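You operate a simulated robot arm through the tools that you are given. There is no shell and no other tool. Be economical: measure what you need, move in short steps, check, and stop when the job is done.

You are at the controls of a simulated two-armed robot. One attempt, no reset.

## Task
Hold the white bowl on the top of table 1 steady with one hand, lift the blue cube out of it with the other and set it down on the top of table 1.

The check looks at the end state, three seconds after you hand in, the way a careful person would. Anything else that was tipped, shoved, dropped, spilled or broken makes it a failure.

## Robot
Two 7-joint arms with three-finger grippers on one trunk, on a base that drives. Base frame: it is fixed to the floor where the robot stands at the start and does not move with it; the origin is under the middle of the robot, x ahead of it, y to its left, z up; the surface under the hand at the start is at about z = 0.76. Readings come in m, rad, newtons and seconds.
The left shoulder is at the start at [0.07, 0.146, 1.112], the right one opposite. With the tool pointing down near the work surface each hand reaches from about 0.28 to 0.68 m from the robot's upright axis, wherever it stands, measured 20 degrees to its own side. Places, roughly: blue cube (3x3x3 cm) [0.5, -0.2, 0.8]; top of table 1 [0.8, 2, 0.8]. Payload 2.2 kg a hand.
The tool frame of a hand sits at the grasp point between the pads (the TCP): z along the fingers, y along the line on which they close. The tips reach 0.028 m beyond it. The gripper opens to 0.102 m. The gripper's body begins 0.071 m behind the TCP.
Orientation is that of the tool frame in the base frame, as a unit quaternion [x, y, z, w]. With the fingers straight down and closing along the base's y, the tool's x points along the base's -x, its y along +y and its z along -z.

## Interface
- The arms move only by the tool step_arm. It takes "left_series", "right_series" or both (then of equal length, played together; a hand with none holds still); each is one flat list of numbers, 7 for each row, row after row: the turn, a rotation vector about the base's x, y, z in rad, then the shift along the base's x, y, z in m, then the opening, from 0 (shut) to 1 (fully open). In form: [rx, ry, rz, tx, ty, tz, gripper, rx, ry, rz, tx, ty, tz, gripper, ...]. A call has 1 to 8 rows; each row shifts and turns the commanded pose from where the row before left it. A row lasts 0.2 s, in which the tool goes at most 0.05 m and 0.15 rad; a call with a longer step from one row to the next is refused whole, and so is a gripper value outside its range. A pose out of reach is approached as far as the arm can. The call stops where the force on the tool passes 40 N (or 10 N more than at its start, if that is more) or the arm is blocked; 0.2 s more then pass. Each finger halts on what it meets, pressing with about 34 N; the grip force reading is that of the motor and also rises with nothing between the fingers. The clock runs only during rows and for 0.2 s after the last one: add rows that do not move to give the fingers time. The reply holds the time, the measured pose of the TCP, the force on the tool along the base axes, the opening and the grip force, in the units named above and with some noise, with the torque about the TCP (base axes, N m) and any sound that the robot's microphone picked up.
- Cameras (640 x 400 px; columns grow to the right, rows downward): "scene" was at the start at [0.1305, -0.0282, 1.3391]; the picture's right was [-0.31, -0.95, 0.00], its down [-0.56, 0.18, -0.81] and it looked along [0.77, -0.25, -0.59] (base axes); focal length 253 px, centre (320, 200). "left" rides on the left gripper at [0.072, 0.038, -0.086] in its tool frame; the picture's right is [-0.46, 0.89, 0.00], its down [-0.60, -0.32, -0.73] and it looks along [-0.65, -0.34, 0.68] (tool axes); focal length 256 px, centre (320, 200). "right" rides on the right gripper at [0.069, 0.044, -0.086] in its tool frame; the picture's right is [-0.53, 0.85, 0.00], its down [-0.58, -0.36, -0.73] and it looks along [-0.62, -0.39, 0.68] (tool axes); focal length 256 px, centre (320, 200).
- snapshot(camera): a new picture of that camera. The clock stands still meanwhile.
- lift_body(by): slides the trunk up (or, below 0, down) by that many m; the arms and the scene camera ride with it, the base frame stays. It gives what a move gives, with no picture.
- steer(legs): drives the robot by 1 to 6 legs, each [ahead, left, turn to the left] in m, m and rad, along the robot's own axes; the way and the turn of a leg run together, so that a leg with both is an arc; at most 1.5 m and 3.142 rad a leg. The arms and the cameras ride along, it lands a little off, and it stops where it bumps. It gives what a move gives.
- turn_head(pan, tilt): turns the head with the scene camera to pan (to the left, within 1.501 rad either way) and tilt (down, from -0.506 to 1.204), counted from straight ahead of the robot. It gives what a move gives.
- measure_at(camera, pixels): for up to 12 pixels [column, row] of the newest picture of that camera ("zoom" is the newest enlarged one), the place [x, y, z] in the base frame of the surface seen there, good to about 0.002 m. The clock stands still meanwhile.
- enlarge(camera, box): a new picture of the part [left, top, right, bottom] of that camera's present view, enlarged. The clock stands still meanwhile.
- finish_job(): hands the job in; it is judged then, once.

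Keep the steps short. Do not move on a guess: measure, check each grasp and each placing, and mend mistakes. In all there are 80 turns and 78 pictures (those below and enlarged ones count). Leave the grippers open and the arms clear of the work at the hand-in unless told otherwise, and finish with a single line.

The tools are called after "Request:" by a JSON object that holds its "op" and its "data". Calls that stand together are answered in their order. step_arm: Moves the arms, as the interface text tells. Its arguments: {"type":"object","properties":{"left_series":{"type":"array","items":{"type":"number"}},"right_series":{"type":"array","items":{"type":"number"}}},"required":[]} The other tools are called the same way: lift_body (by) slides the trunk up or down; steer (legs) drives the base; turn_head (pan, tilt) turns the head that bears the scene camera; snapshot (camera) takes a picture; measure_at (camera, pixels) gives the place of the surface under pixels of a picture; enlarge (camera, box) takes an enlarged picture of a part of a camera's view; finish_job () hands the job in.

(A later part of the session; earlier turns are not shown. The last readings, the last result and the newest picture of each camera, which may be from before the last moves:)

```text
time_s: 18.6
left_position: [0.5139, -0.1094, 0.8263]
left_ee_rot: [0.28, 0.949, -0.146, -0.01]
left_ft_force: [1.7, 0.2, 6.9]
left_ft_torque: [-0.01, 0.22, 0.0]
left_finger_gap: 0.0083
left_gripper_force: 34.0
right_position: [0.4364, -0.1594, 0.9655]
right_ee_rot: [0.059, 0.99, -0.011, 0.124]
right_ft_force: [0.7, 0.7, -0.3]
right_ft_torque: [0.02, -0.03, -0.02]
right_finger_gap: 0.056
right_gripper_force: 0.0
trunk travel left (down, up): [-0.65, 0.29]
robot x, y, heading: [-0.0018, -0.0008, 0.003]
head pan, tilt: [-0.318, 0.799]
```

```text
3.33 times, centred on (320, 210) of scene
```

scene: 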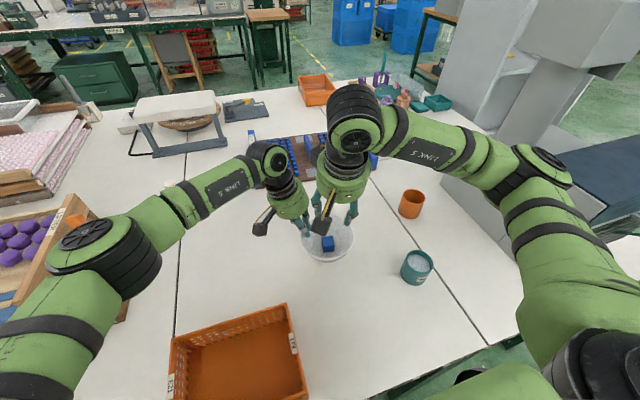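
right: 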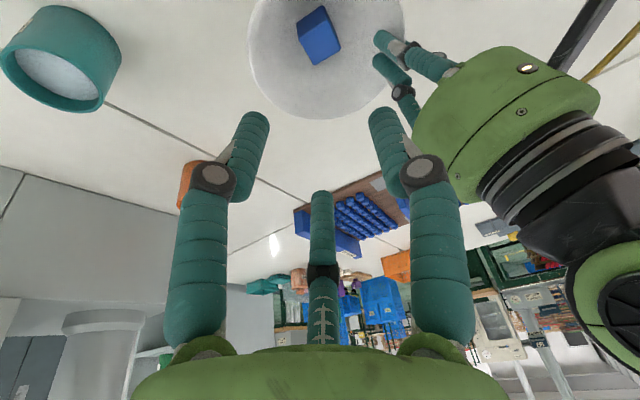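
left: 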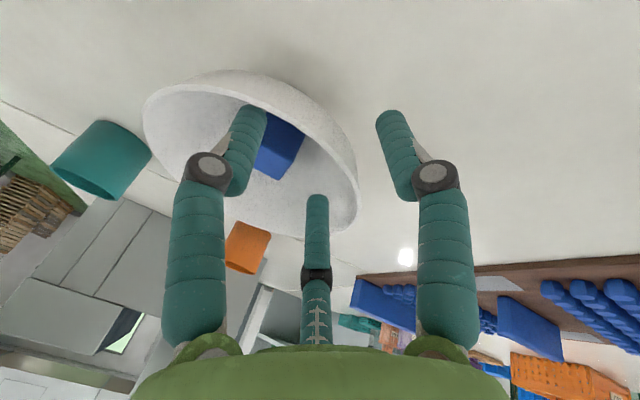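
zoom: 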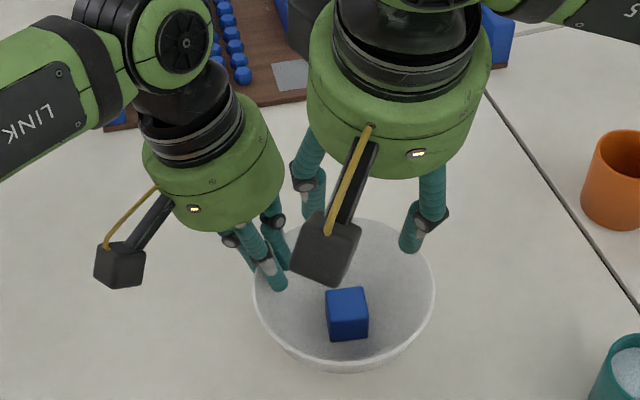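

The palm gap will be about 2 cm, and the closest pass is my +y digit's knuckle at about 1 cm from the left hand's near digit. I narrow the right opening to 0.48 and descend 9 cm, then look.

Request:
{"op": "step_arm", "data": {"right_series": [0, 0, 0, 0.0051, -0.0003, -0.03, 0.48, 0, 0, 0, 0.0051, -0.0003, -0.03, 0.48, 0, 0, 0, 0.0051, -0.0004, -0.03, 0.48]}}

Request:
{"op": "snapshot", "data": {"camera": "right"}}

Request:
{"op": "enlarge", "data": {"camera": "scene", "box": [240, 150, 400, 270]}}

```text
time_s: 19.4
left_position: [0.5129, -0.1095, 0.8265]
left_ee_rot: [0.278, 0.949, -0.146, -0.01]
left_ft_force: [0.7, -0.1, 6.4]
left_ft_torque: [-0.02, 0.19, 0.03]
left_finger_gap: 0.0086
left_gripper_force: 34.1
right_position: [0.453, -0.1619, 0.876]
right_ee_rot: [0.057, 0.99, -0.011, 0.125]
right_ft_force: [-0.2, -0.2, 0.2]
right_ft_torque: [-0.01, 0.0, -0.01]
right_finger_gap: 0.0489
right_gripper_force: 0.1
trunk travel left (down, up): [-0.65, 0.29]
robot x, y, heading: [-0.0002, 0.0014, 0.0]
head pan, tilt: [-0.318, 0.799]
```

```text
43 pictures are left
```

right: 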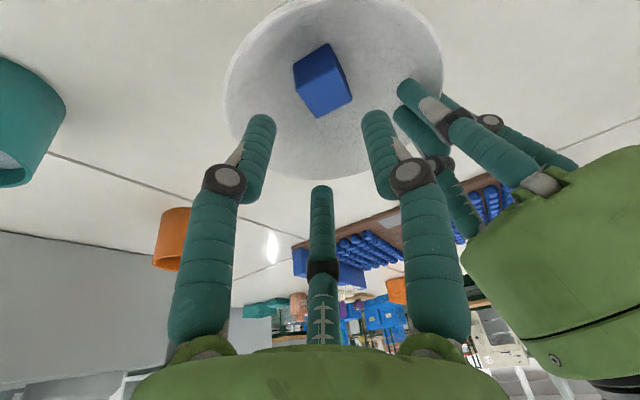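

```text
3.33 times, centred on (320, 210) of scene
```

zoom: 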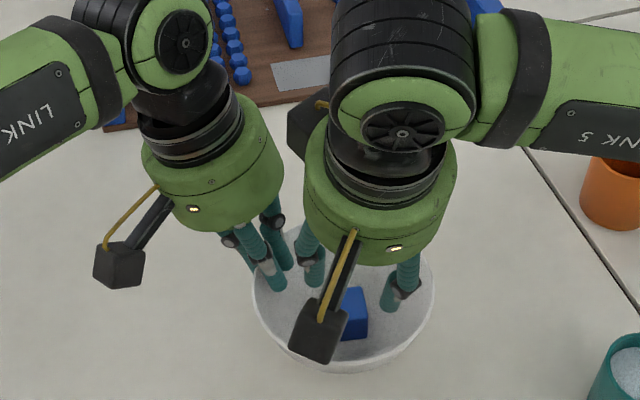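

The right hand has a second grey box at (305,130) near the left palm. I measure it and the nearby left-hand surfaces, plus the cube corners in the right view.

Request:
{"op": "measure_at", "data": {"camera": "zoom", "pixels": [[297, 120], [300, 145], [318, 108], [290, 130], [270, 140], [280, 175], [245, 120], [308, 180], [303, 258], [280, 220]]}}

Request:
{"op": "measure_at", "data": {"camera": "right", "pixels": [[295, 67], [330, 44], [351, 98], [318, 117], [322, 75], [437, 185], [465, 260], [430, 100], [457, 135]]}}

```text
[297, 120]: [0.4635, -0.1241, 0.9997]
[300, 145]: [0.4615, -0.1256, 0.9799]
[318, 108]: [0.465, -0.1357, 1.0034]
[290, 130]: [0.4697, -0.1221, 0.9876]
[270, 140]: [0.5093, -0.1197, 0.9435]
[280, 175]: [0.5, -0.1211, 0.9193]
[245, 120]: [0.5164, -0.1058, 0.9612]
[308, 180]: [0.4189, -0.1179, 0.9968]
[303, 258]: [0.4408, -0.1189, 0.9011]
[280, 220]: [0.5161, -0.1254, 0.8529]
```

```text
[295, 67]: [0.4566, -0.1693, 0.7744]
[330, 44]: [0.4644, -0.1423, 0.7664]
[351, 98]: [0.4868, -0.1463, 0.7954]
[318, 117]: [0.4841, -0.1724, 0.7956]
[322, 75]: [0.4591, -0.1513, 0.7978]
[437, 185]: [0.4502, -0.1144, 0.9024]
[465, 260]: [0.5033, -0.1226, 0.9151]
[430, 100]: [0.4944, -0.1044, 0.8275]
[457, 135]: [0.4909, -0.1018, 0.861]
```

The right hand's rear box (y up to -0.122, z about 0.98) would come too close to the left palm (0.50,-0.121,0.92) on the final descent. I'll lean the right hand 0.08 more toward the robot and 0.15 toward -y before going down. Averaged over both views the cube centre is (0.4695,-0.160). I rotate in place now.

Request:
{"op": "step_arm", "data": {"right_series": [0.07, -0.04, 0, -0.005, -0.002, 0, 0.5, 0.06, -0.04, 0, -0.005, -0.002, 0, 0.5]}}

Request:
{"op": "enlarge", "data": {"camera": "scene", "box": [240, 150, 400, 270]}}

Request:
{"op": "snapshot", "data": {"camera": "right"}}

Request:
{"op": "snapshot", "data": {"camera": "left"}}

```text
time_s: 20.0
left_position: [0.5119, -0.1095, 0.826]
left_ee_rot: [0.279, 0.949, -0.146, -0.01]
left_ft_force: [1.0, -0.1, 6.3]
left_ft_torque: [-0.03, 0.26, 0.04]
left_finger_gap: 0.0084
left_gripper_force: 34.2
right_position: [0.441, -0.1637, 0.8755]
right_ee_rot: [0.067, 0.983, 0.056, 0.16]
right_ft_force: [0.0, -0.2, 0.1]
right_ft_torque: [-0.01, 0.03, -0.04]
right_finger_gap: 0.0508
right_gripper_force: 0.0
trunk travel left (down, up): [-0.65, 0.29]
robot x, y, heading: [-0.0023, 0.0027, -0.001]
head pan, tilt: [-0.318, 0.799]
```

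```text
3.33 times, centred on (320, 210) of scene
```

zoom: 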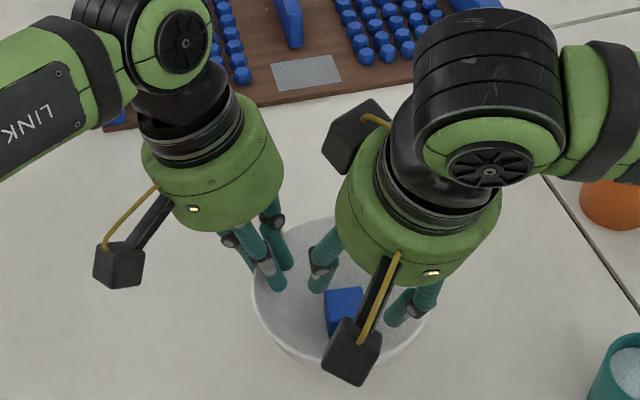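

```text
40 pictures are left
```

right: 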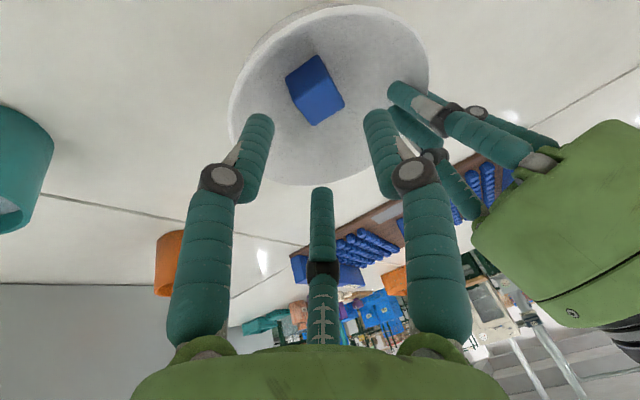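

```text
39 pictures are left
```

left: 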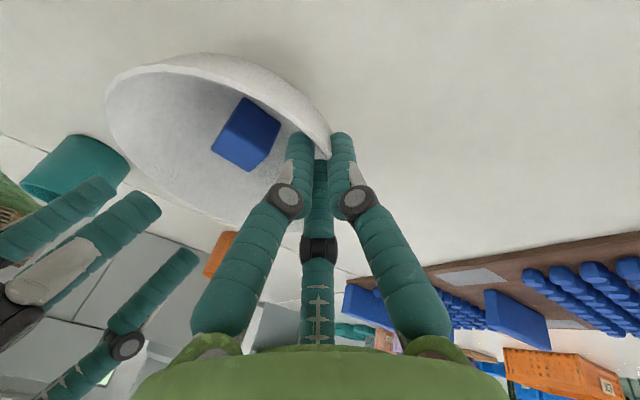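

There is plenty of room between the hands now. Tool axis is (0.32,0.09,-0.94); the grasp TCP is (0.4617,-0.162,0.810). I descend 3.5 cm and look.

Request:
{"op": "step_arm", "data": {"right_series": [0, 0, 0, 0.0055, 0, -0.0175, 0.5, 0, 0, 0, 0.0055, 0, -0.0175, 0.5]}}

Request:
{"op": "snapshot", "data": {"camera": "right"}}

Request:
{"op": "enlarge", "data": {"camera": "scene", "box": [240, 150, 400, 270]}}

Request:
{"op": "snapshot", "data": {"camera": "left"}}

```text
time_s: 20.6
left_position: [0.514, -0.1095, 0.8257]
left_ee_rot: [0.279, 0.949, -0.145, -0.011]
left_ft_force: [0.5, -0.9, 4.9]
left_ft_torque: [-0.08, 0.21, 0.05]
left_finger_gap: 0.0086
left_gripper_force: 34.2
right_position: [0.4527, -0.1641, 0.8409]
right_ee_rot: [0.066, 0.983, 0.056, 0.16]
right_ft_force: [0.0, 0.1, -0.1]
right_ft_torque: [-0.03, 0.04, 0.03]
right_finger_gap: 0.0512
right_gripper_force: 0.1
trunk travel left (down, up): [-0.65, 0.29]
robot x, y, heading: [0.0019, -0.001, -0.004]
head pan, tilt: [-0.318, 0.799]
```

```text
38 pictures are left
```

right: 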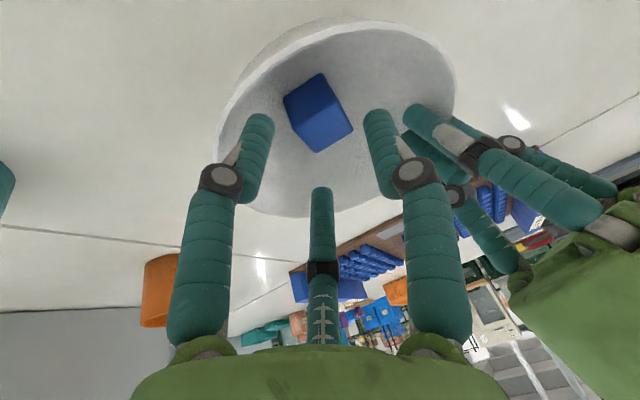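

```text
3.33 times, centred on (320, 210) of scene
```

zoom: 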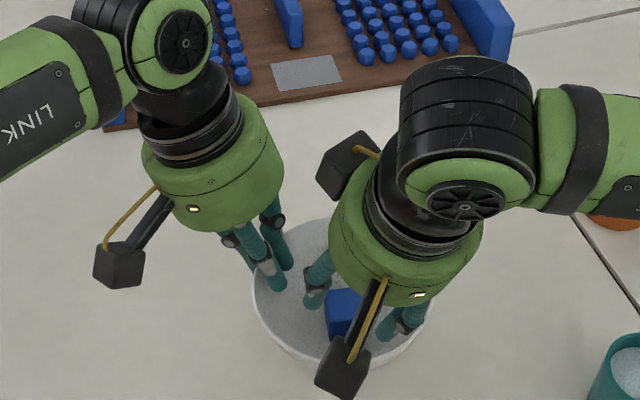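

```text
36 pictures are left
```

left: 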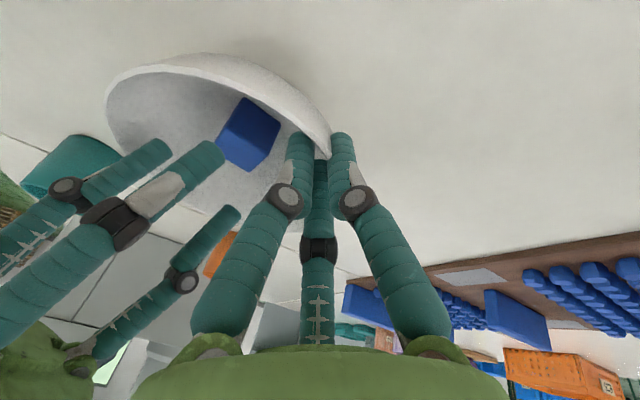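

I measure the cube's corners and digit A's tip as seen in the right view, to centre the grasp.

Request:
{"op": "measure_at", "data": {"camera": "right", "pixels": [[287, 98], [321, 77], [350, 126], [317, 149], [298, 120], [335, 100], [318, 112], [262, 120], [375, 115], [322, 192]]}}

Request:
{"op": "enlarge", "data": {"camera": "right", "box": [220, 40, 420, 165]}}

```text
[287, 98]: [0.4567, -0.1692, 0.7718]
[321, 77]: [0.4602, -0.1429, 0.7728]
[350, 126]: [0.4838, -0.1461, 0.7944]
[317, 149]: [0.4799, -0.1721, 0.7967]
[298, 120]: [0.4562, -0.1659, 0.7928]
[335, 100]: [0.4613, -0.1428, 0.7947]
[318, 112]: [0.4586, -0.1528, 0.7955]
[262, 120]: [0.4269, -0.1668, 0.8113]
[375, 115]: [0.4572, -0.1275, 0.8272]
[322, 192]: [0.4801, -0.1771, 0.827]
```

```text
3.20 times, centred on (320, 102) of right
```

zoom: 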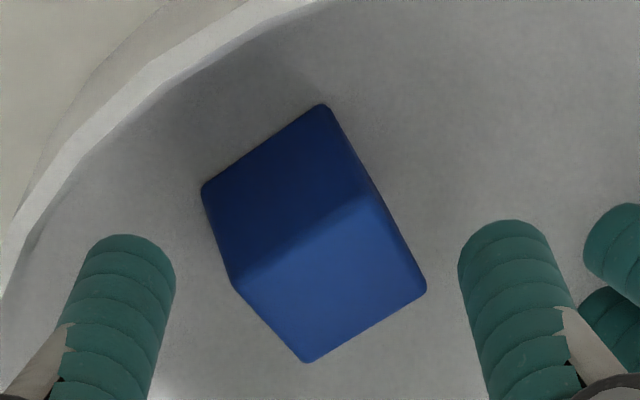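

The right camera puts the cube centre at (0.470,-0.157), against (0.4685,-0.161) from the scene. I use (0.470,-0.158). I descend the last 3.1 cm to TCP (0.462,-0.160,0.810).

Request:
{"op": "step_arm", "data": {"right_series": [0, 0, 0, 0.0047, 0.002, -0.0155, 0.5, 0, 0, 0, 0.0047, 0.002, -0.0155, 0.5]}}

Request:
{"op": "snapshot", "data": {"camera": "right"}}

Request:
{"op": "enlarge", "data": {"camera": "left", "box": [0, 50, 400, 300]}}

```text
time_s: 21.2
left_position: [0.5136, -0.1107, 0.8264]
left_ee_rot: [0.28, 0.949, -0.145, -0.01]
left_ft_force: [0.7, -2.5, 5.6]
left_ft_torque: [0.04, 0.05, 0.03]
left_finger_gap: 0.0086
left_gripper_force: 34.5
right_position: [0.4627, -0.1609, 0.8116]
right_ee_rot: [0.065, 0.983, 0.057, 0.163]
right_ft_force: [4.9, 0.1, 7.1]
right_ft_torque: [-0.1, 0.19, 0.03]
right_finger_gap: 0.0479
right_gripper_force: 0.1
trunk travel left (down, up): [-0.65, 0.29]
robot x, y, heading: [0.0033, -0.0016, -0.001]
head pan, tilt: [-0.318, 0.799]
```

```text
34 pictures are left
```

right: 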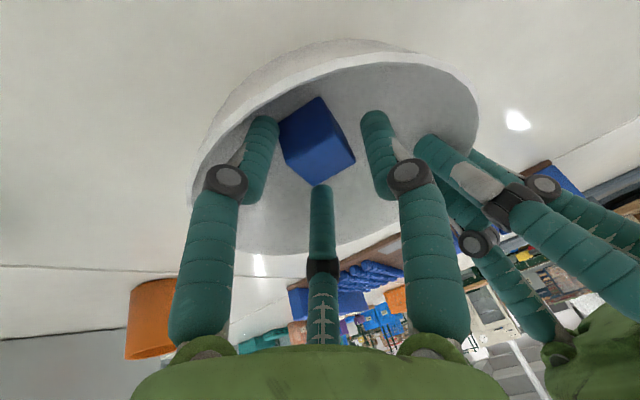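

```text
1.60 times, centred on (200, 175) of left
```

zoom: 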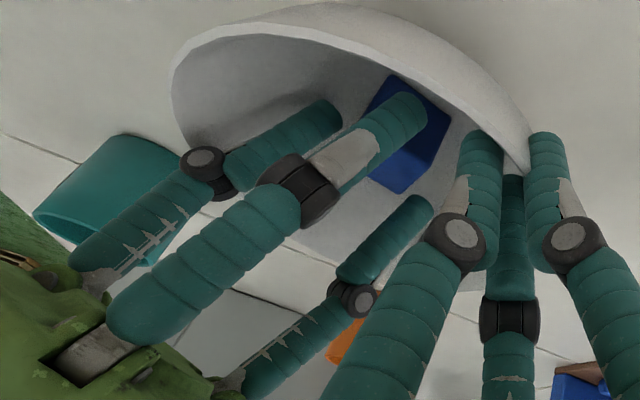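

There is light contact: 7 N up, and the gap was squeezed to 0.048, so the rear digit A touches the bowl's wall. I raise 3 mm, then start closing so A moves off the wall.

Request:
{"op": "step_arm", "data": {"right_series": [0, 0, 0, 0.001, 0, 0.003, 0.48, 0, 0, 0, 0, 0, 0, 0.44, 0, 0, 0, 0, 0, 0, 0.42]}}

Request:
{"op": "snapshot", "data": {"camera": "right"}}

Request:
{"op": "enlarge", "data": {"camera": "left", "box": [0, 50, 400, 300]}}

```text
time_s: 22.0
left_position: [0.5132, -0.1095, 0.8267]
left_ee_rot: [0.278, 0.95, -0.144, -0.01]
left_ft_force: [0.0, -1.3, 4.2]
left_ft_torque: [-0.08, 0.28, 0.0]
left_finger_gap: 0.0085
left_gripper_force: 34.1
right_position: [0.4622, -0.1608, 0.8133]
right_ee_rot: [0.065, 0.984, 0.055, 0.159]
right_ft_force: [-0.1, 0.6, 0.4]
right_ft_torque: [0.01, -0.01, 0.0]
right_finger_gap: 0.0428
right_gripper_force: 0.1
trunk travel left (down, up): [-0.65, 0.29]
robot x, y, heading: [0.0022, 0.0019, -0.006]
head pan, tilt: [-0.318, 0.799]
```

```text
32 pictures are left
```

right: 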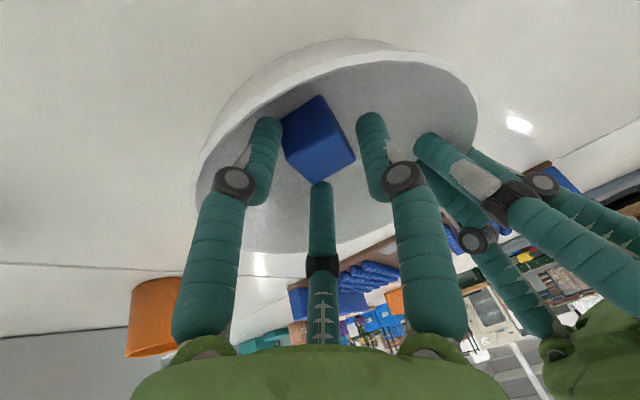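

```text
1.60 times, centred on (200, 175) of left
```

zoom: 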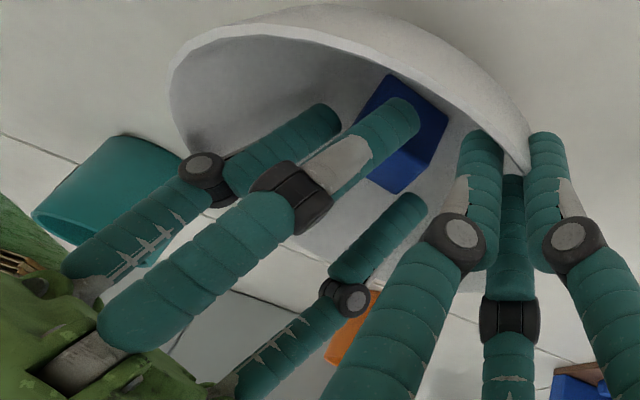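

Contact is gone. The front digit C only grazes the cube's top edge at this height. With the narrower opening A sits further in, so I lower 5 mm along the axis.

Request:
{"op": "step_arm", "data": {"right_series": [0, 0, 0, 0.0008, 0, -0.0025, 0.42, 0, 0, 0, 0.0007, 0, -0.003, 0.42]}}

```text
time_s: 22.6
left_position: [0.5125, -0.1094, 0.8263]
left_ee_rot: [0.278, 0.95, -0.144, -0.011]
left_ft_force: [-0.9, 0.0, 5.1]
left_ft_torque: [-0.03, 0.27, 0.03]
left_finger_gap: 0.0083
left_gripper_force: 33.9
right_position: [0.4645, -0.1617, 0.8097]
right_ee_rot: [0.066, 0.983, 0.056, 0.161]
right_ft_force: [-0.1, 0.1, 0.1]
right_ft_torque: [-0.01, 0.04, -0.03]
right_finger_gap: 0.0427
right_gripper_force: 0.1
trunk travel left (down, up): [-0.65, 0.29]
robot x, y, heading: [0.0032, -0.001, -0.001]
head pan, tilt: [-0.318, 0.799]
```

No contact. I lower 3 mm more and begin closing slowly.

Request:
{"op": "step_arm", "data": {"right_series": [0, 0, 0, 0.0008, 0, -0.003, 0.42, 0, 0, 0, 0, 0, 0, 0.38, 0, 0, 0, 0, 0, 0, 0.38]}}

Request:
{"op": "enlarge", "data": {"camera": "right", "box": [200, 60, 440, 210]}}

Request:
{"op": "enlarge", "data": {"camera": "left", "box": [80, 50, 320, 200]}}

```text
time_s: 23.4
left_position: [0.5125, -0.1095, 0.8268]
left_ee_rot: [0.279, 0.949, -0.144, -0.01]
left_ft_force: [0.3, -0.9, 4.8]
left_ft_torque: [0.04, 0.26, 0.05]
left_finger_gap: 0.0084
left_gripper_force: 34.3
right_position: [0.4662, -0.1605, 0.8056]
right_ee_rot: [0.066, 0.983, 0.057, 0.16]
right_ft_force: [-0.2, -0.4, 3.4]
right_ft_torque: [-0.05, -0.02, -0.01]
right_finger_gap: 0.0417
right_gripper_force: 1.7
trunk travel left (down, up): [-0.65, 0.29]
robot x, y, heading: [-0.0014, -0.0018, -0.002]
head pan, tilt: [-0.318, 0.799]
```

```text
2.67 times, centred on (320, 135) of right
```

zoom: 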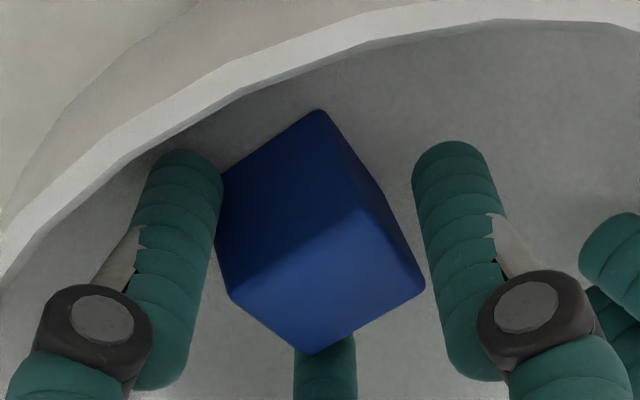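

```text
2.67 times, centred on (200, 125) of left
```

zoom: 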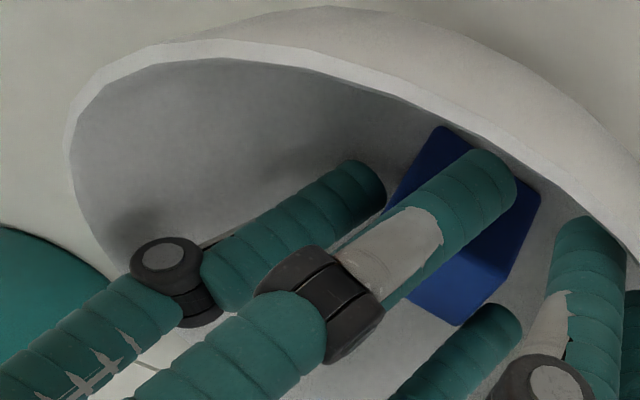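

A and C now touch the cube's corners (gap 0.0417). I close on, in small steps, to bring the cube against digit B and grip.

Request:
{"op": "step_arm", "data": {"right_series": [0, 0, 0, 0, 0, 0, 0.34, 0, 0, 0, 0, 0, 0, 0.3, 0, 0, 0, 0, 0, 0, 0.26, 0, 0, 0, 0, 0, 0, 0.26]}}

Request:
{"op": "enlarge", "data": {"camera": "right", "box": [200, 60, 440, 210]}}

Request:
{"op": "enlarge", "data": {"camera": "left", "box": [80, 50, 320, 200]}}

```text
time_s: 24.4
left_position: [0.5133, -0.1097, 0.8259]
left_ee_rot: [0.278, 0.949, -0.145, -0.01]
left_ft_force: [0.2, -1.1, 3.2]
left_ft_torque: [0.07, 0.23, 0.03]
left_finger_gap: 0.0084
left_gripper_force: 34.2
right_position: [0.4656, -0.1605, 0.8068]
right_ee_rot: [0.066, 0.983, 0.057, 0.161]
right_ft_force: [-0.7, -1.1, 4.9]
right_ft_torque: [-0.03, 0.07, 0.03]
right_finger_gap: 0.0409
right_gripper_force: 10.2
trunk travel left (down, up): [-0.65, 0.29]
robot x, y, heading: [0.0008, 0.0023, -0.004]
head pan, tilt: [-0.318, 0.799]
```

```text
2.67 times, centred on (320, 135) of right
```

zoom: 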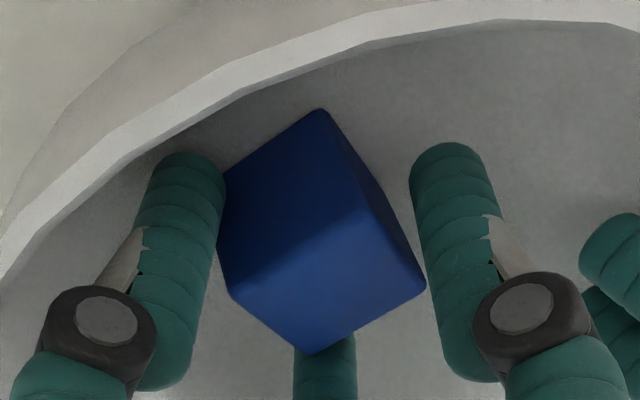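

```text
2.67 times, centred on (200, 125) of left
```

zoom: 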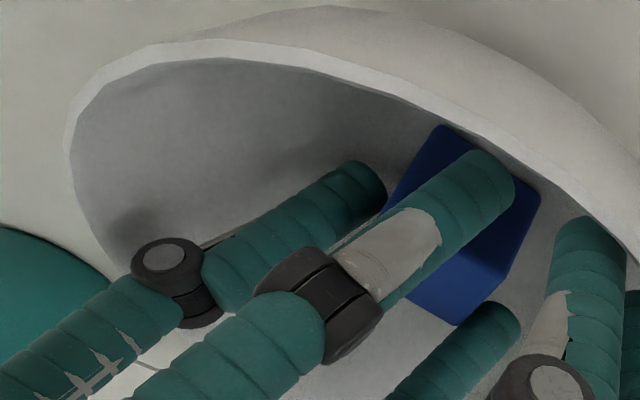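

A and C bear on the cube but it hasn't slid yet (10 N). I close further to full grip.

Request:
{"op": "step_arm", "data": {"right_series": [0, 0, 0, 0, 0, 0, 0.2, 0, 0, 0, 0, 0, 0, 0.14, 0, 0, 0, 0, 0, 0, 0.1, 0, 0, 0, 0, 0, 0, 0.1]}}

Request:
{"op": "enlarge", "data": {"camera": "right", "box": [200, 60, 440, 210]}}

Request:
{"op": "enlarge", "data": {"camera": "left", "box": [80, 50, 320, 200]}}

```text
time_s: 25.4
left_position: [0.512, -0.1102, 0.8265]
left_ee_rot: [0.279, 0.949, -0.144, -0.01]
left_ft_force: [0.7, -0.9, 1.8]
left_ft_torque: [0.09, 0.14, 0.08]
left_finger_gap: 0.0086
left_gripper_force: 34.4
right_position: [0.4654, -0.161, 0.8064]
right_ee_rot: [0.066, 0.983, 0.057, 0.161]
right_ft_force: [-1.7, -1.7, 7.8]
right_ft_torque: [-0.03, 0.15, 0.03]
right_finger_gap: 0.0398
right_gripper_force: 22.3
trunk travel left (down, up): [-0.65, 0.29]
robot x, y, heading: [0.0015, 0.0026, -0.0]
head pan, tilt: [-0.318, 0.799]
```

```text
2.67 times, centred on (320, 135) of right
```

zoom: 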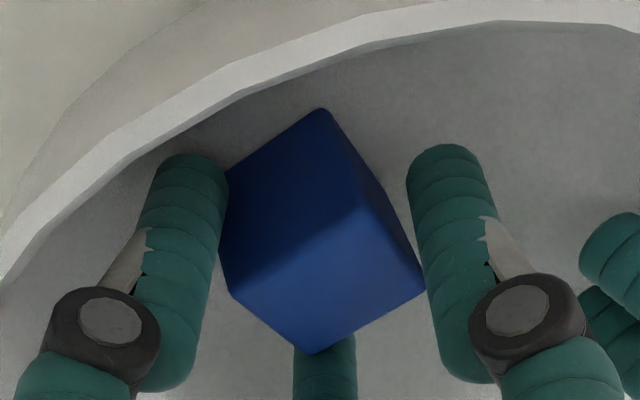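

```text
2.67 times, centred on (200, 125) of left
```

zoom: 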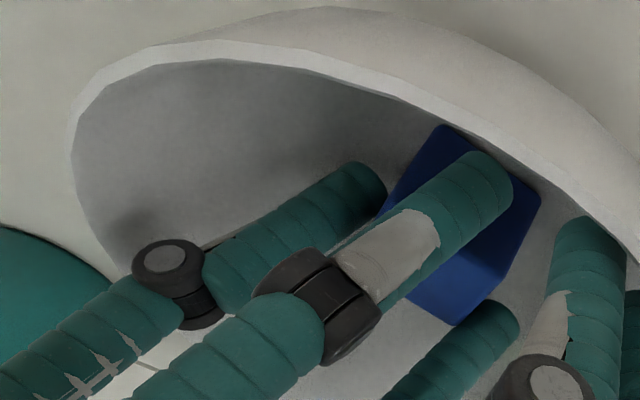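

The grip is at 22 N and still tightening slightly. I command fully shut with waiting rows so the cube seats.

Request:
{"op": "step_arm", "data": {"right_series": [0, 0, 0, 0, 0, 0, 0.05, 0, 0, 0, 0, 0, 0, 0, 0, 0, 0, 0, 0, 0, 0, 0, 0, 0, 0, 0, 0, 0]}}

Request:
{"op": "enlarge", "data": {"camera": "right", "box": [200, 60, 440, 210]}}

```text
time_s: 26.4
left_position: [0.514, -0.1093, 0.8259]
left_ee_rot: [0.278, 0.949, -0.145, -0.009]
left_ft_force: [2.0, -0.5, 0.2]
left_ft_torque: [0.12, 0.08, 0.16]
left_finger_gap: 0.0085
left_gripper_force: 34.1
right_position: [0.4657, -0.1606, 0.806]
right_ee_rot: [0.066, 0.983, 0.057, 0.16]
right_ft_force: [-3.8, -2.4, 10.3]
right_ft_torque: [-0.07, 0.23, 0.07]
right_finger_gap: 0.0382
right_gripper_force: 34.0
trunk travel left (down, up): [-0.65, 0.29]
robot x, y, heading: [-0.0021, 0.0008, 0.005]
head pan, tilt: [-0.318, 0.799]
```

```text
2.67 times, centred on (320, 135) of right
```

zoom: 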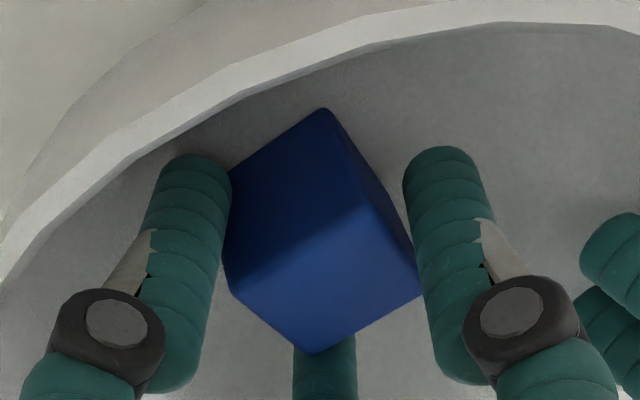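

Full grip is 34 N at gap 0.038, with all three digits at the cube. I try a slow 1 cm lift and check.

Request:
{"op": "step_arm", "data": {"right_series": [0, 0, 0, 0, 0, 0.005, 0, 0, 0, 0, 0, 0, 0.005, 0, 0, 0, 0, 0, 0, 0, 0]}}

Request:
{"op": "enlarge", "data": {"camera": "right", "box": [200, 60, 440, 210]}}

Request:
{"op": "enlarge", "data": {"camera": "left", "box": [80, 50, 320, 200]}}

```text
time_s: 27.2
left_position: [0.5131, -0.1083, 0.8257]
left_ee_rot: [0.278, 0.949, -0.145, -0.01]
left_ft_force: [-1.4, 0.3, 3.7]
left_ft_torque: [0.04, 0.23, -0.05]
left_finger_gap: 0.0086
left_gripper_force: 33.6
right_position: [0.4664, -0.1624, 0.8169]
right_ee_rot: [0.066, 0.983, 0.057, 0.159]
right_ft_force: [-1.1, 0.2, -0.4]
right_ft_torque: [0.0, 0.0, -0.04]
right_finger_gap: 0.0349
right_gripper_force: 34.1
trunk travel left (down, up): [-0.65, 0.29]
robot x, y, heading: [-0.0007, 0.0013, 0.001]
head pan, tilt: [-0.318, 0.799]
```

```text
2.67 times, centred on (320, 135) of right
```

zoom: 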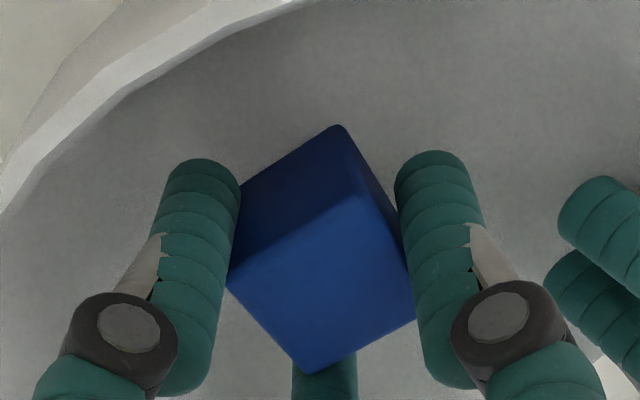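

```text
2.67 times, centred on (200, 125) of left
```

zoom: 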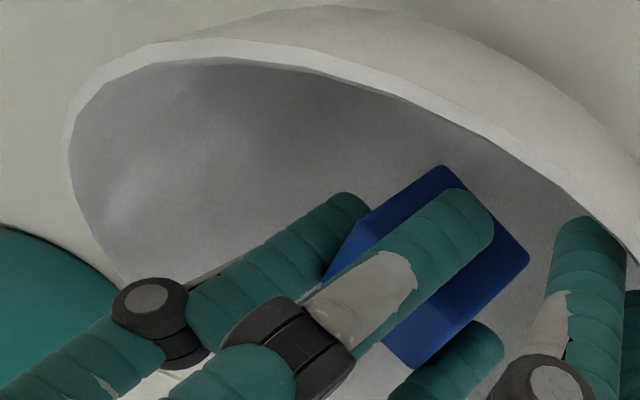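

The cube came up with the hand and reseated at gap 0.035, 34 N. The bowl hasn't moved. I continue lifting along the axis by 9 cm, slowly.

Request:
{"op": "step_arm", "data": {"right_series": [0, 0, 0, -0.003, -0.001, 0.01, 0, 0, 0, 0, -0.003, -0.001, 0.01, 0, 0, 0, 0, -0.004, -0.001, 0.0125, 0, 0, 0, 0, -0.004, -0.001, 0.0125, 0, 0, 0, 0, -0.004, -0.001, 0.015, 0, 0, 0, 0, -0.004, -0.001, 0.015, 0, 0, 0, 0, -0.004, -0.001, 0.015, 0]}}

Request:
{"op": "snapshot", "data": {"camera": "right"}}

Request:
{"op": "snapshot", "data": {"camera": "scene"}}

```text
time_s: 28.8
left_position: [0.5142, -0.1095, 0.8256]
left_ee_rot: [0.278, 0.95, -0.145, -0.01]
left_ft_force: [-1.2, 0.5, 3.5]
left_ft_torque: [0.0, 0.25, -0.01]
left_finger_gap: 0.0084
left_gripper_force: 33.6
right_position: [0.4394, -0.1672, 0.9073]
right_ee_rot: [0.066, 0.983, 0.057, 0.16]
right_ft_force: [-0.6, -0.6, -0.9]
right_ft_torque: [-0.05, 0.01, -0.02]
right_finger_gap: 0.035
right_gripper_force: 34.0
trunk travel left (down, up): [-0.65, 0.29]
robot x, y, heading: [0.0006, 0.0021, 0.001]
head pan, tilt: [-0.318, 0.799]
```

```text
21 pictures are left
```

right: 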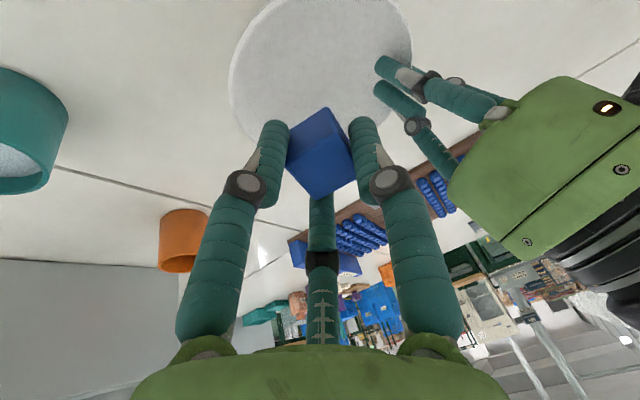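

```text
20 pictures are left
```

scene: 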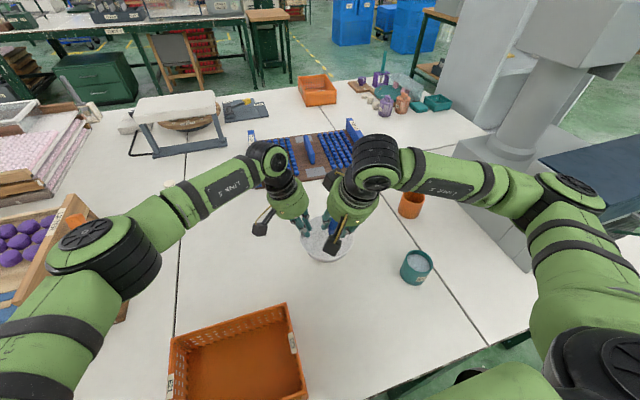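

The cube is held clear of the bowl. I measure its visible corners in the right view to learn its tilt in the grip, and carry it right toward the free spot near (0.47,-0.30).

Request:
{"op": "measure_at", "data": {"camera": "right", "pixels": [[290, 166], [317, 195], [350, 170], [330, 148], [320, 172], [305, 160], [335, 165], [323, 112], [290, 140], [347, 140], [310, 130], [318, 185]]}}

Request:
{"op": "step_arm", "data": {"right_series": [0, 0, 0, 0.008, -0.03, 0, 0, 0, 0, 0, 0.008, -0.033, 0, 0, 0, 0, 0, 0.008, -0.035, 0, 0, 0, 0, 0, 0.007, -0.035, 0, 0, 0, 0, 0, 0, 0, 0, 0]}}

Request:
{"op": "enlarge", "data": {"camera": "right", "box": [220, 80, 420, 205]}}

```text
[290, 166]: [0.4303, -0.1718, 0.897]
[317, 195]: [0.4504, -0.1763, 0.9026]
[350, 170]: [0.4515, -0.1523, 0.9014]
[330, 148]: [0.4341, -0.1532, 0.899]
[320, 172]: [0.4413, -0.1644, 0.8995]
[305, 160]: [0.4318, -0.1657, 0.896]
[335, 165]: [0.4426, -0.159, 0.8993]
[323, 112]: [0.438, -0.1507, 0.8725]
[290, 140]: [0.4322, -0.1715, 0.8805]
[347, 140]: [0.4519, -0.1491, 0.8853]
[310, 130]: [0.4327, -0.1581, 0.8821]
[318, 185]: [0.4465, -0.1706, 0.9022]
```

```text
time_s: 30.0
left_position: [0.5129, -0.1088, 0.8262]
left_ee_rot: [0.278, 0.949, -0.145, -0.01]
left_ft_force: [0.6, -0.4, 4.0]
left_ft_torque: [0.07, 0.19, -0.02]
left_finger_gap: 0.0084
left_gripper_force: 33.2
right_position: [0.4702, -0.3002, 0.9048]
right_ee_rot: [0.066, 0.983, 0.056, 0.16]
right_ft_force: [0.4, -0.1, -0.8]
right_ft_torque: [-0.02, 0.0, -0.02]
right_finger_gap: 0.0352
right_gripper_force: 34.3
trunk travel left (down, up): [-0.65, 0.29]
robot x, y, heading: [0.0001, 0.0009, -0.003]
head pan, tilt: [-0.318, 0.799]
```

```text
3.20 times, centred on (320, 142) of right
```

zoom: 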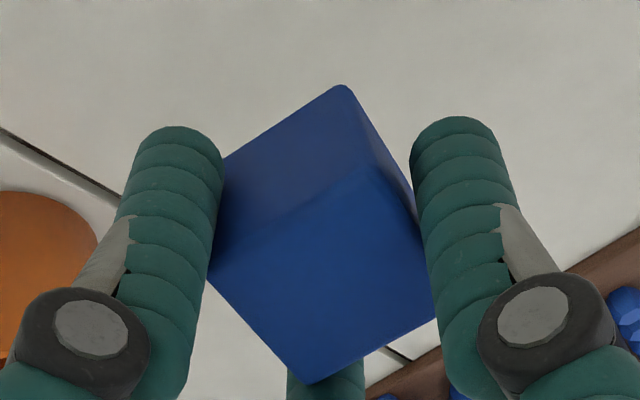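

The cube's top rises toward +x by about 0.2 rad. I rotate the right hand +0.2 about y to level it, then re-measure before lowering (the cube bottom is about 3.7 cm below the TCP).

Request:
{"op": "step_arm", "data": {"right_series": [0.02, 0.1, 0, 0, 0, -0.01, 0, 0.02, 0.1, 0, 0, 0, -0.02, 0, 0, 0, 0, 0, 0, -0.02, 0, 0, 0, 0, 0, 0, 0, 0]}}

Request:
{"op": "enlarge", "data": {"camera": "right", "box": [220, 80, 420, 205]}}

Request:
{"op": "measure_at", "data": {"camera": "zoom", "pixels": [[235, 265], [310, 365], [420, 310], [365, 190], [320, 280], [340, 95], [245, 170]]}}

Request:
{"op": "enlarge", "data": {"camera": "scene", "box": [280, 150, 472, 290]}}

```text
time_s: 31.0
left_position: [0.5137, -0.1095, 0.8259]
left_ee_rot: [0.279, 0.949, -0.145, -0.01]
left_ft_force: [0.1, 0.4, 3.1]
left_ft_torque: [0.06, 0.19, -0.01]
left_finger_gap: 0.0081
left_gripper_force: 33.8
right_position: [0.4689, -0.3005, 0.8556]
right_ee_rot: [0.075, 0.993, 0.069, 0.059]
right_ft_force: [-0.1, -0.1, 0.0]
right_ft_torque: [-0.01, -0.01, -0.02]
right_finger_gap: 0.0349
right_gripper_force: 33.9
trunk travel left (down, up): [-0.65, 0.29]
robot x, y, heading: [0.0024, -0.003, -0.002]
head pan, tilt: [-0.318, 0.799]
```

```text
3.20 times, centred on (320, 142) of right
```

zoom: 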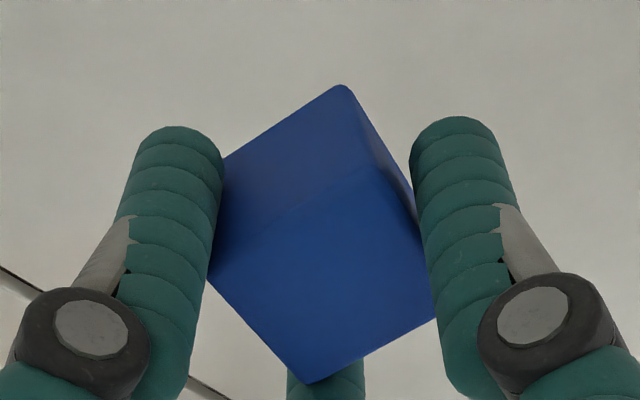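

```text
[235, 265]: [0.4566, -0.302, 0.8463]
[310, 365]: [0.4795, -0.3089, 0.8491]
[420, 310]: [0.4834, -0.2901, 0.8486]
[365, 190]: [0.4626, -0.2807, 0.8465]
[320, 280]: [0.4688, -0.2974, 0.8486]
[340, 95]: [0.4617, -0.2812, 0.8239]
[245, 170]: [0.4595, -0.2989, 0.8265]
```

```text
2.86 times, centred on (376, 220) of scene
```

zoom: 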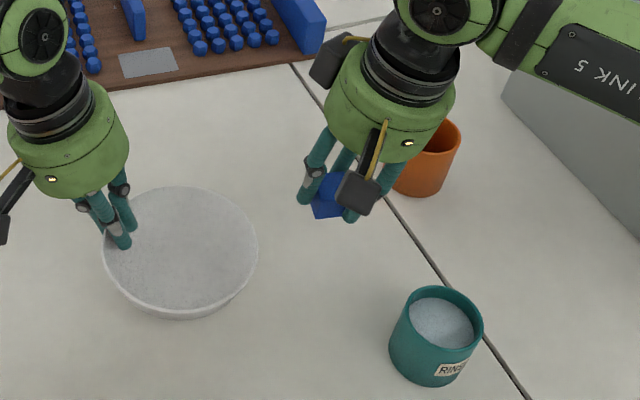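

The remaining slope is about 0.1 rad. I level it by 0.09 more and lower 4.5 cm. The cube's bottom should then be about 1 cm above the table.

Request:
{"op": "step_arm", "data": {"right_series": [0, 0.09, 0, 0, 0, -0.015, 0, 0, 0, 0, 0, 0, -0.015, 0, 0, 0, 0, 0, 0, -0.015, 0, 0, 0, 0, 0, 0, 0, 0]}}

Request:
{"op": "step_arm", "data": {"right_series": [0, 0, 0, 0, 0, -0.003, 0, 0, 0, 0, 0, 0, -0.003, 0, 0, 0, 0, 0, 0, -0.002, 0, 0, 0, 0, 0, 0, 0, 0]}}

```text
time_s: 32.0
left_position: [0.5129, -0.1093, 0.8259]
left_ee_rot: [0.278, 0.949, -0.145, -0.01]
left_ft_force: [0.5, -0.3, 4.2]
left_ft_torque: [-0.01, 0.21, -0.01]
left_finger_gap: 0.0083
left_gripper_force: 33.9
right_position: [0.4699, -0.3026, 0.811]
right_ee_rot: [0.078, 0.995, 0.065, 0.015]
right_ft_force: [0.1, -0.7, -0.1]
right_ft_torque: [-0.02, 0.0, 0.0]
right_finger_gap: 0.035
right_gripper_force: 33.8
trunk travel left (down, up): [-0.65, 0.29]
robot x, y, heading: [-0.0009, -0.0003, 0.003]
head pan, tilt: [-0.318, 0.799]
```

```text
time_s: 33.0
left_position: [0.5129, -0.1081, 0.8254]
left_ee_rot: [0.278, 0.95, -0.144, -0.01]
left_ft_force: [0.1, 0.3, 3.4]
left_ft_torque: [0.03, 0.18, -0.02]
left_finger_gap: 0.0085
left_gripper_force: 33.7
right_position: [0.4692, -0.3017, 0.8037]
right_ee_rot: [0.078, 0.995, 0.065, 0.015]
right_ft_force: [0.2, 0.7, -1.4]
right_ft_torque: [0.0, 0.02, 0.01]
right_finger_gap: 0.0348
right_gripper_force: 33.8
trunk travel left (down, up): [-0.65, 0.29]
robot x, y, heading: [0.0058, 0.0008, 0.002]
head pan, tilt: [-0.318, 0.799]
```

No contact yet at TCP 0.804. I go down 2 mm per row, watching the force.

Request:
{"op": "step_arm", "data": {"right_series": [0, 0, 0, 0, 0, -0.002, 0, 0, 0, 0, 0, 0, -0.002, 0, 0, 0, 0, 0, 0, -0.001, 0, 0, 0, 0, 0, 0, 0, 0]}}

Request:
{"op": "snapshot", "data": {"camera": "right"}}

Request:
{"op": "measure_at", "data": {"camera": "right", "pixels": [[295, 165], [317, 192], [350, 175], [333, 142], [320, 167], [326, 110], [300, 133]]}}

```text
time_s: 34.0
left_position: [0.5135, -0.1086, 0.8256]
left_ee_rot: [0.279, 0.949, -0.145, -0.011]
left_ft_force: [0.2, 0.3, 3.7]
left_ft_torque: [0.0, 0.16, 0.02]
left_finger_gap: 0.0083
left_gripper_force: 33.9
right_position: [0.4704, -0.3, 0.7979]
right_ee_rot: [0.078, 0.995, 0.065, 0.014]
right_ft_force: [-0.8, 1.2, -1.3]
right_ft_torque: [-0.02, -0.02, -0.01]
right_finger_gap: 0.0349
right_gripper_force: 33.9
trunk travel left (down, up): [-0.65, 0.29]
robot x, y, heading: [-0.0008, 0.0031, 0.003]
head pan, tilt: [-0.318, 0.799]
```

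```text
16 pictures are left
```

right: 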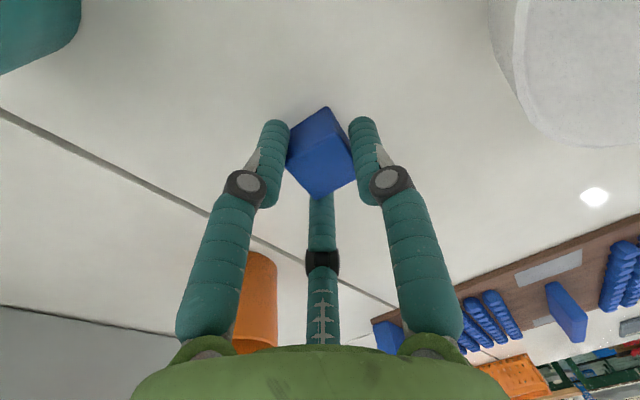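

```text
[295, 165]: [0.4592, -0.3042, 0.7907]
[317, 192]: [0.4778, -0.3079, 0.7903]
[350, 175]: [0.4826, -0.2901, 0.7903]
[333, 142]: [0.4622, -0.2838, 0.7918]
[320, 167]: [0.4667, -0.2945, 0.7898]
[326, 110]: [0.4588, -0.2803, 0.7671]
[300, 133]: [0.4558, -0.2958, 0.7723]
```

The cube is level with its top at 0.7905, so its bottom is within about 1 mm of the table. I lower 1–2 mm until contact shows.

Request:
{"op": "step_arm", "data": {"right_series": [0, 0, 0, 0, 0, -0.001, 0, 0, 0, 0, 0, 0, -0.001, 0, 0, 0, 0, 0, 0, 0, 0]}}

```text
time_s: 34.8
left_position: [0.513, -0.1099, 0.8264]
left_ee_rot: [0.278, 0.95, -0.144, -0.01]
left_ft_force: [0.5, -1.0, 1.0]
left_ft_torque: [0.01, 0.04, 0.05]
left_finger_gap: 0.0084
left_gripper_force: 34.3
right_position: [0.4703, -0.3005, 0.7971]
right_ee_rot: [0.077, 0.995, 0.067, 0.015]
right_ft_force: [-1.4, -1.4, 8.8]
right_ft_torque: [0.08, 0.1, 0.02]
right_finger_gap: 0.035
right_gripper_force: 33.7
trunk travel left (down, up): [-0.65, 0.29]
robot x, y, heading: [-0.0009, 0.0004, -0.001]
head pan, tilt: [-0.318, 0.799]
```

The cube is pressed on the table with 8.8 N. I open slowly, raising 1 mm to relieve the pressure.

Request:
{"op": "step_arm", "data": {"right_series": [0, 0, 0, 0, 0, 0.0005, 0.3, 0, 0, 0, 0, 0, 0, 0.4, 0, 0, 0, 0, 0, 0, 0.5, 0, 0, 0, 0, 0, 0, 0.6, 0, 0, 0, 0, 0, 0, 0.6]}}

Request:
{"op": "snapshot", "data": {"camera": "right"}}

```text
time_s: 36.0
left_position: [0.513, -0.1091, 0.8261]
left_ee_rot: [0.279, 0.949, -0.145, -0.01]
left_ft_force: [-2.7, 0.2, 2.2]
left_ft_torque: [0.11, 0.26, -0.04]
left_finger_gap: 0.0083
left_gripper_force: 33.8
right_position: [0.4708, -0.3006, 0.797]
right_ee_rot: [0.077, 0.995, 0.065, 0.015]
right_ft_force: [-0.2, -0.4, 0.2]
right_ft_torque: [0.03, 0.05, 0.05]
right_finger_gap: 0.0608
right_gripper_force: 0.1
trunk travel left (down, up): [-0.65, 0.29]
robot x, y, heading: [0.0026, 0.0001, 0.001]
head pan, tilt: [-0.318, 0.799]
```

```text
15 pictures are left
```

right: 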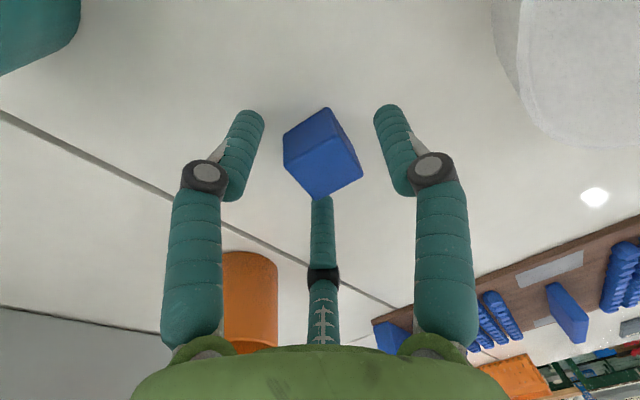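

The cube stands free between the open digits. I withdraw the right hand straight back along its axis.

Request:
{"op": "step_arm", "data": {"right_series": [0, 0, 0, -0.0005, -0.0012, 0.01, 0.65, 0, 0, 0, -0.0005, -0.0012, 0.01, 0.7, 0, 0, 0, -0.001, -0.0025, 0.02, 0.7, 0, 0, 0, -0.001, -0.003, 0.03, 0.7, 0, 0, 0, -0.001, -0.004, 0.04, 0.8, 0, 0, 0, -0.001, -0.004, 0.04, 1, 0, 0, 0, 0, -0.02, 0.03, 1]}}

Request:
{"op": "enlarge", "data": {"camera": "scene", "box": [250, 150, 442, 290]}}

Request:
{"op": "enlarge", "data": {"camera": "left", "box": [80, 50, 400, 250]}}

```text
time_s: 37.6
left_position: [0.5138, -0.1082, 0.826]
left_ee_rot: [0.279, 0.949, -0.145, -0.011]
left_ft_force: [-0.5, 0.5, 2.0]
left_ft_torque: [0.11, 0.17, -0.05]
left_finger_gap: 0.0084
left_gripper_force: 34.0
right_position: [0.4649, -0.3362, 0.9765]
right_ee_rot: [0.077, 0.995, 0.065, 0.015]
right_ft_force: [1.3, 0.4, 0.2]
right_ft_torque: [0.02, 0.01, 0.01]
right_finger_gap: 0.1019
right_gripper_force: 0.1
trunk travel left (down, up): [-0.65, 0.29]
robot x, y, heading: [-0.0031, -0.0003, -0.002]
head pan, tilt: [-0.318, 0.799]
```

```text
2.86 times, centred on (346, 220) of scene
```

zoom: 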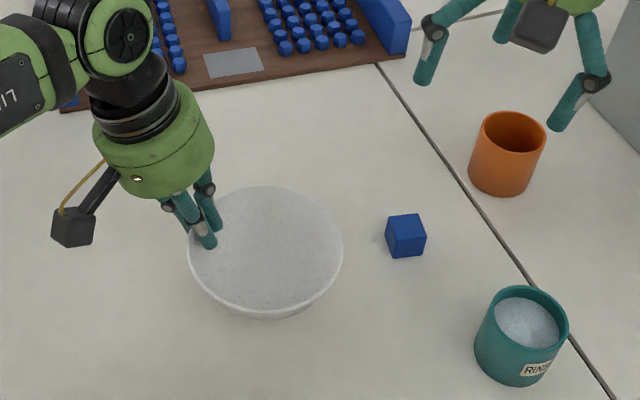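

```text
2.00 times, centred on (240, 150) of left
```

zoom: 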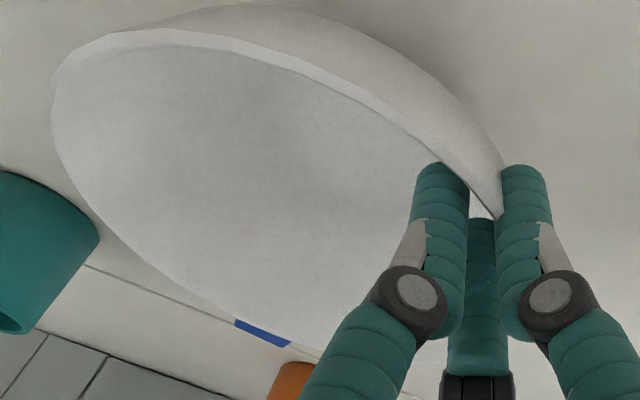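

The cube stands on the table at zoom (405,236), and the bowl is upright and still. Now I open the left hand gently, without moving it.

Request:
{"op": "step_arm", "data": {"left_series": [0, 0, 0, 0, 0, 0, 0.1, 0, 0, 0, 0, 0, 0, 0.15, 0, 0, 0, 0, 0, 0, 0.2, 0, 0, 0, 0, 0, 0, 0.25, 0, 0, 0, 0, 0, 0, 0.25]}}

Request:
{"op": "enlarge", "data": {"camera": "left", "box": [80, 50, 400, 250]}}

```text
time_s: 38.8
left_position: [0.5131, -0.1084, 0.8249]
left_ee_rot: [0.279, 0.949, -0.146, -0.011]
left_ft_force: [-0.2, -0.2, 0.3]
left_ft_torque: [0.0, 0.01, -0.04]
left_finger_gap: 0.0253
left_gripper_force: 0.0
right_position: [0.464, -0.3357, 0.9754]
right_ee_rot: [0.077, 0.995, 0.065, 0.015]
right_ft_force: [-0.3, 0.4, -1.2]
right_ft_torque: [-0.03, 0.01, 0.01]
right_finger_gap: 0.1021
right_gripper_force: 0.0
trunk travel left (down, up): [-0.65, 0.29]
robot x, y, heading: [0.0019, 0.0023, -0.003]
head pan, tilt: [-0.318, 0.799]
```

```text
2.00 times, centred on (240, 150) of left
```

zoom: 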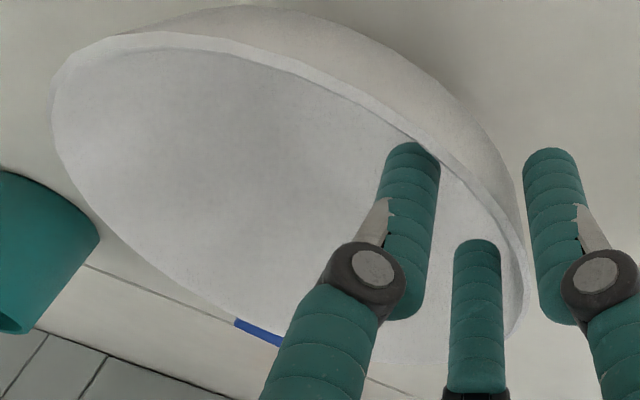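

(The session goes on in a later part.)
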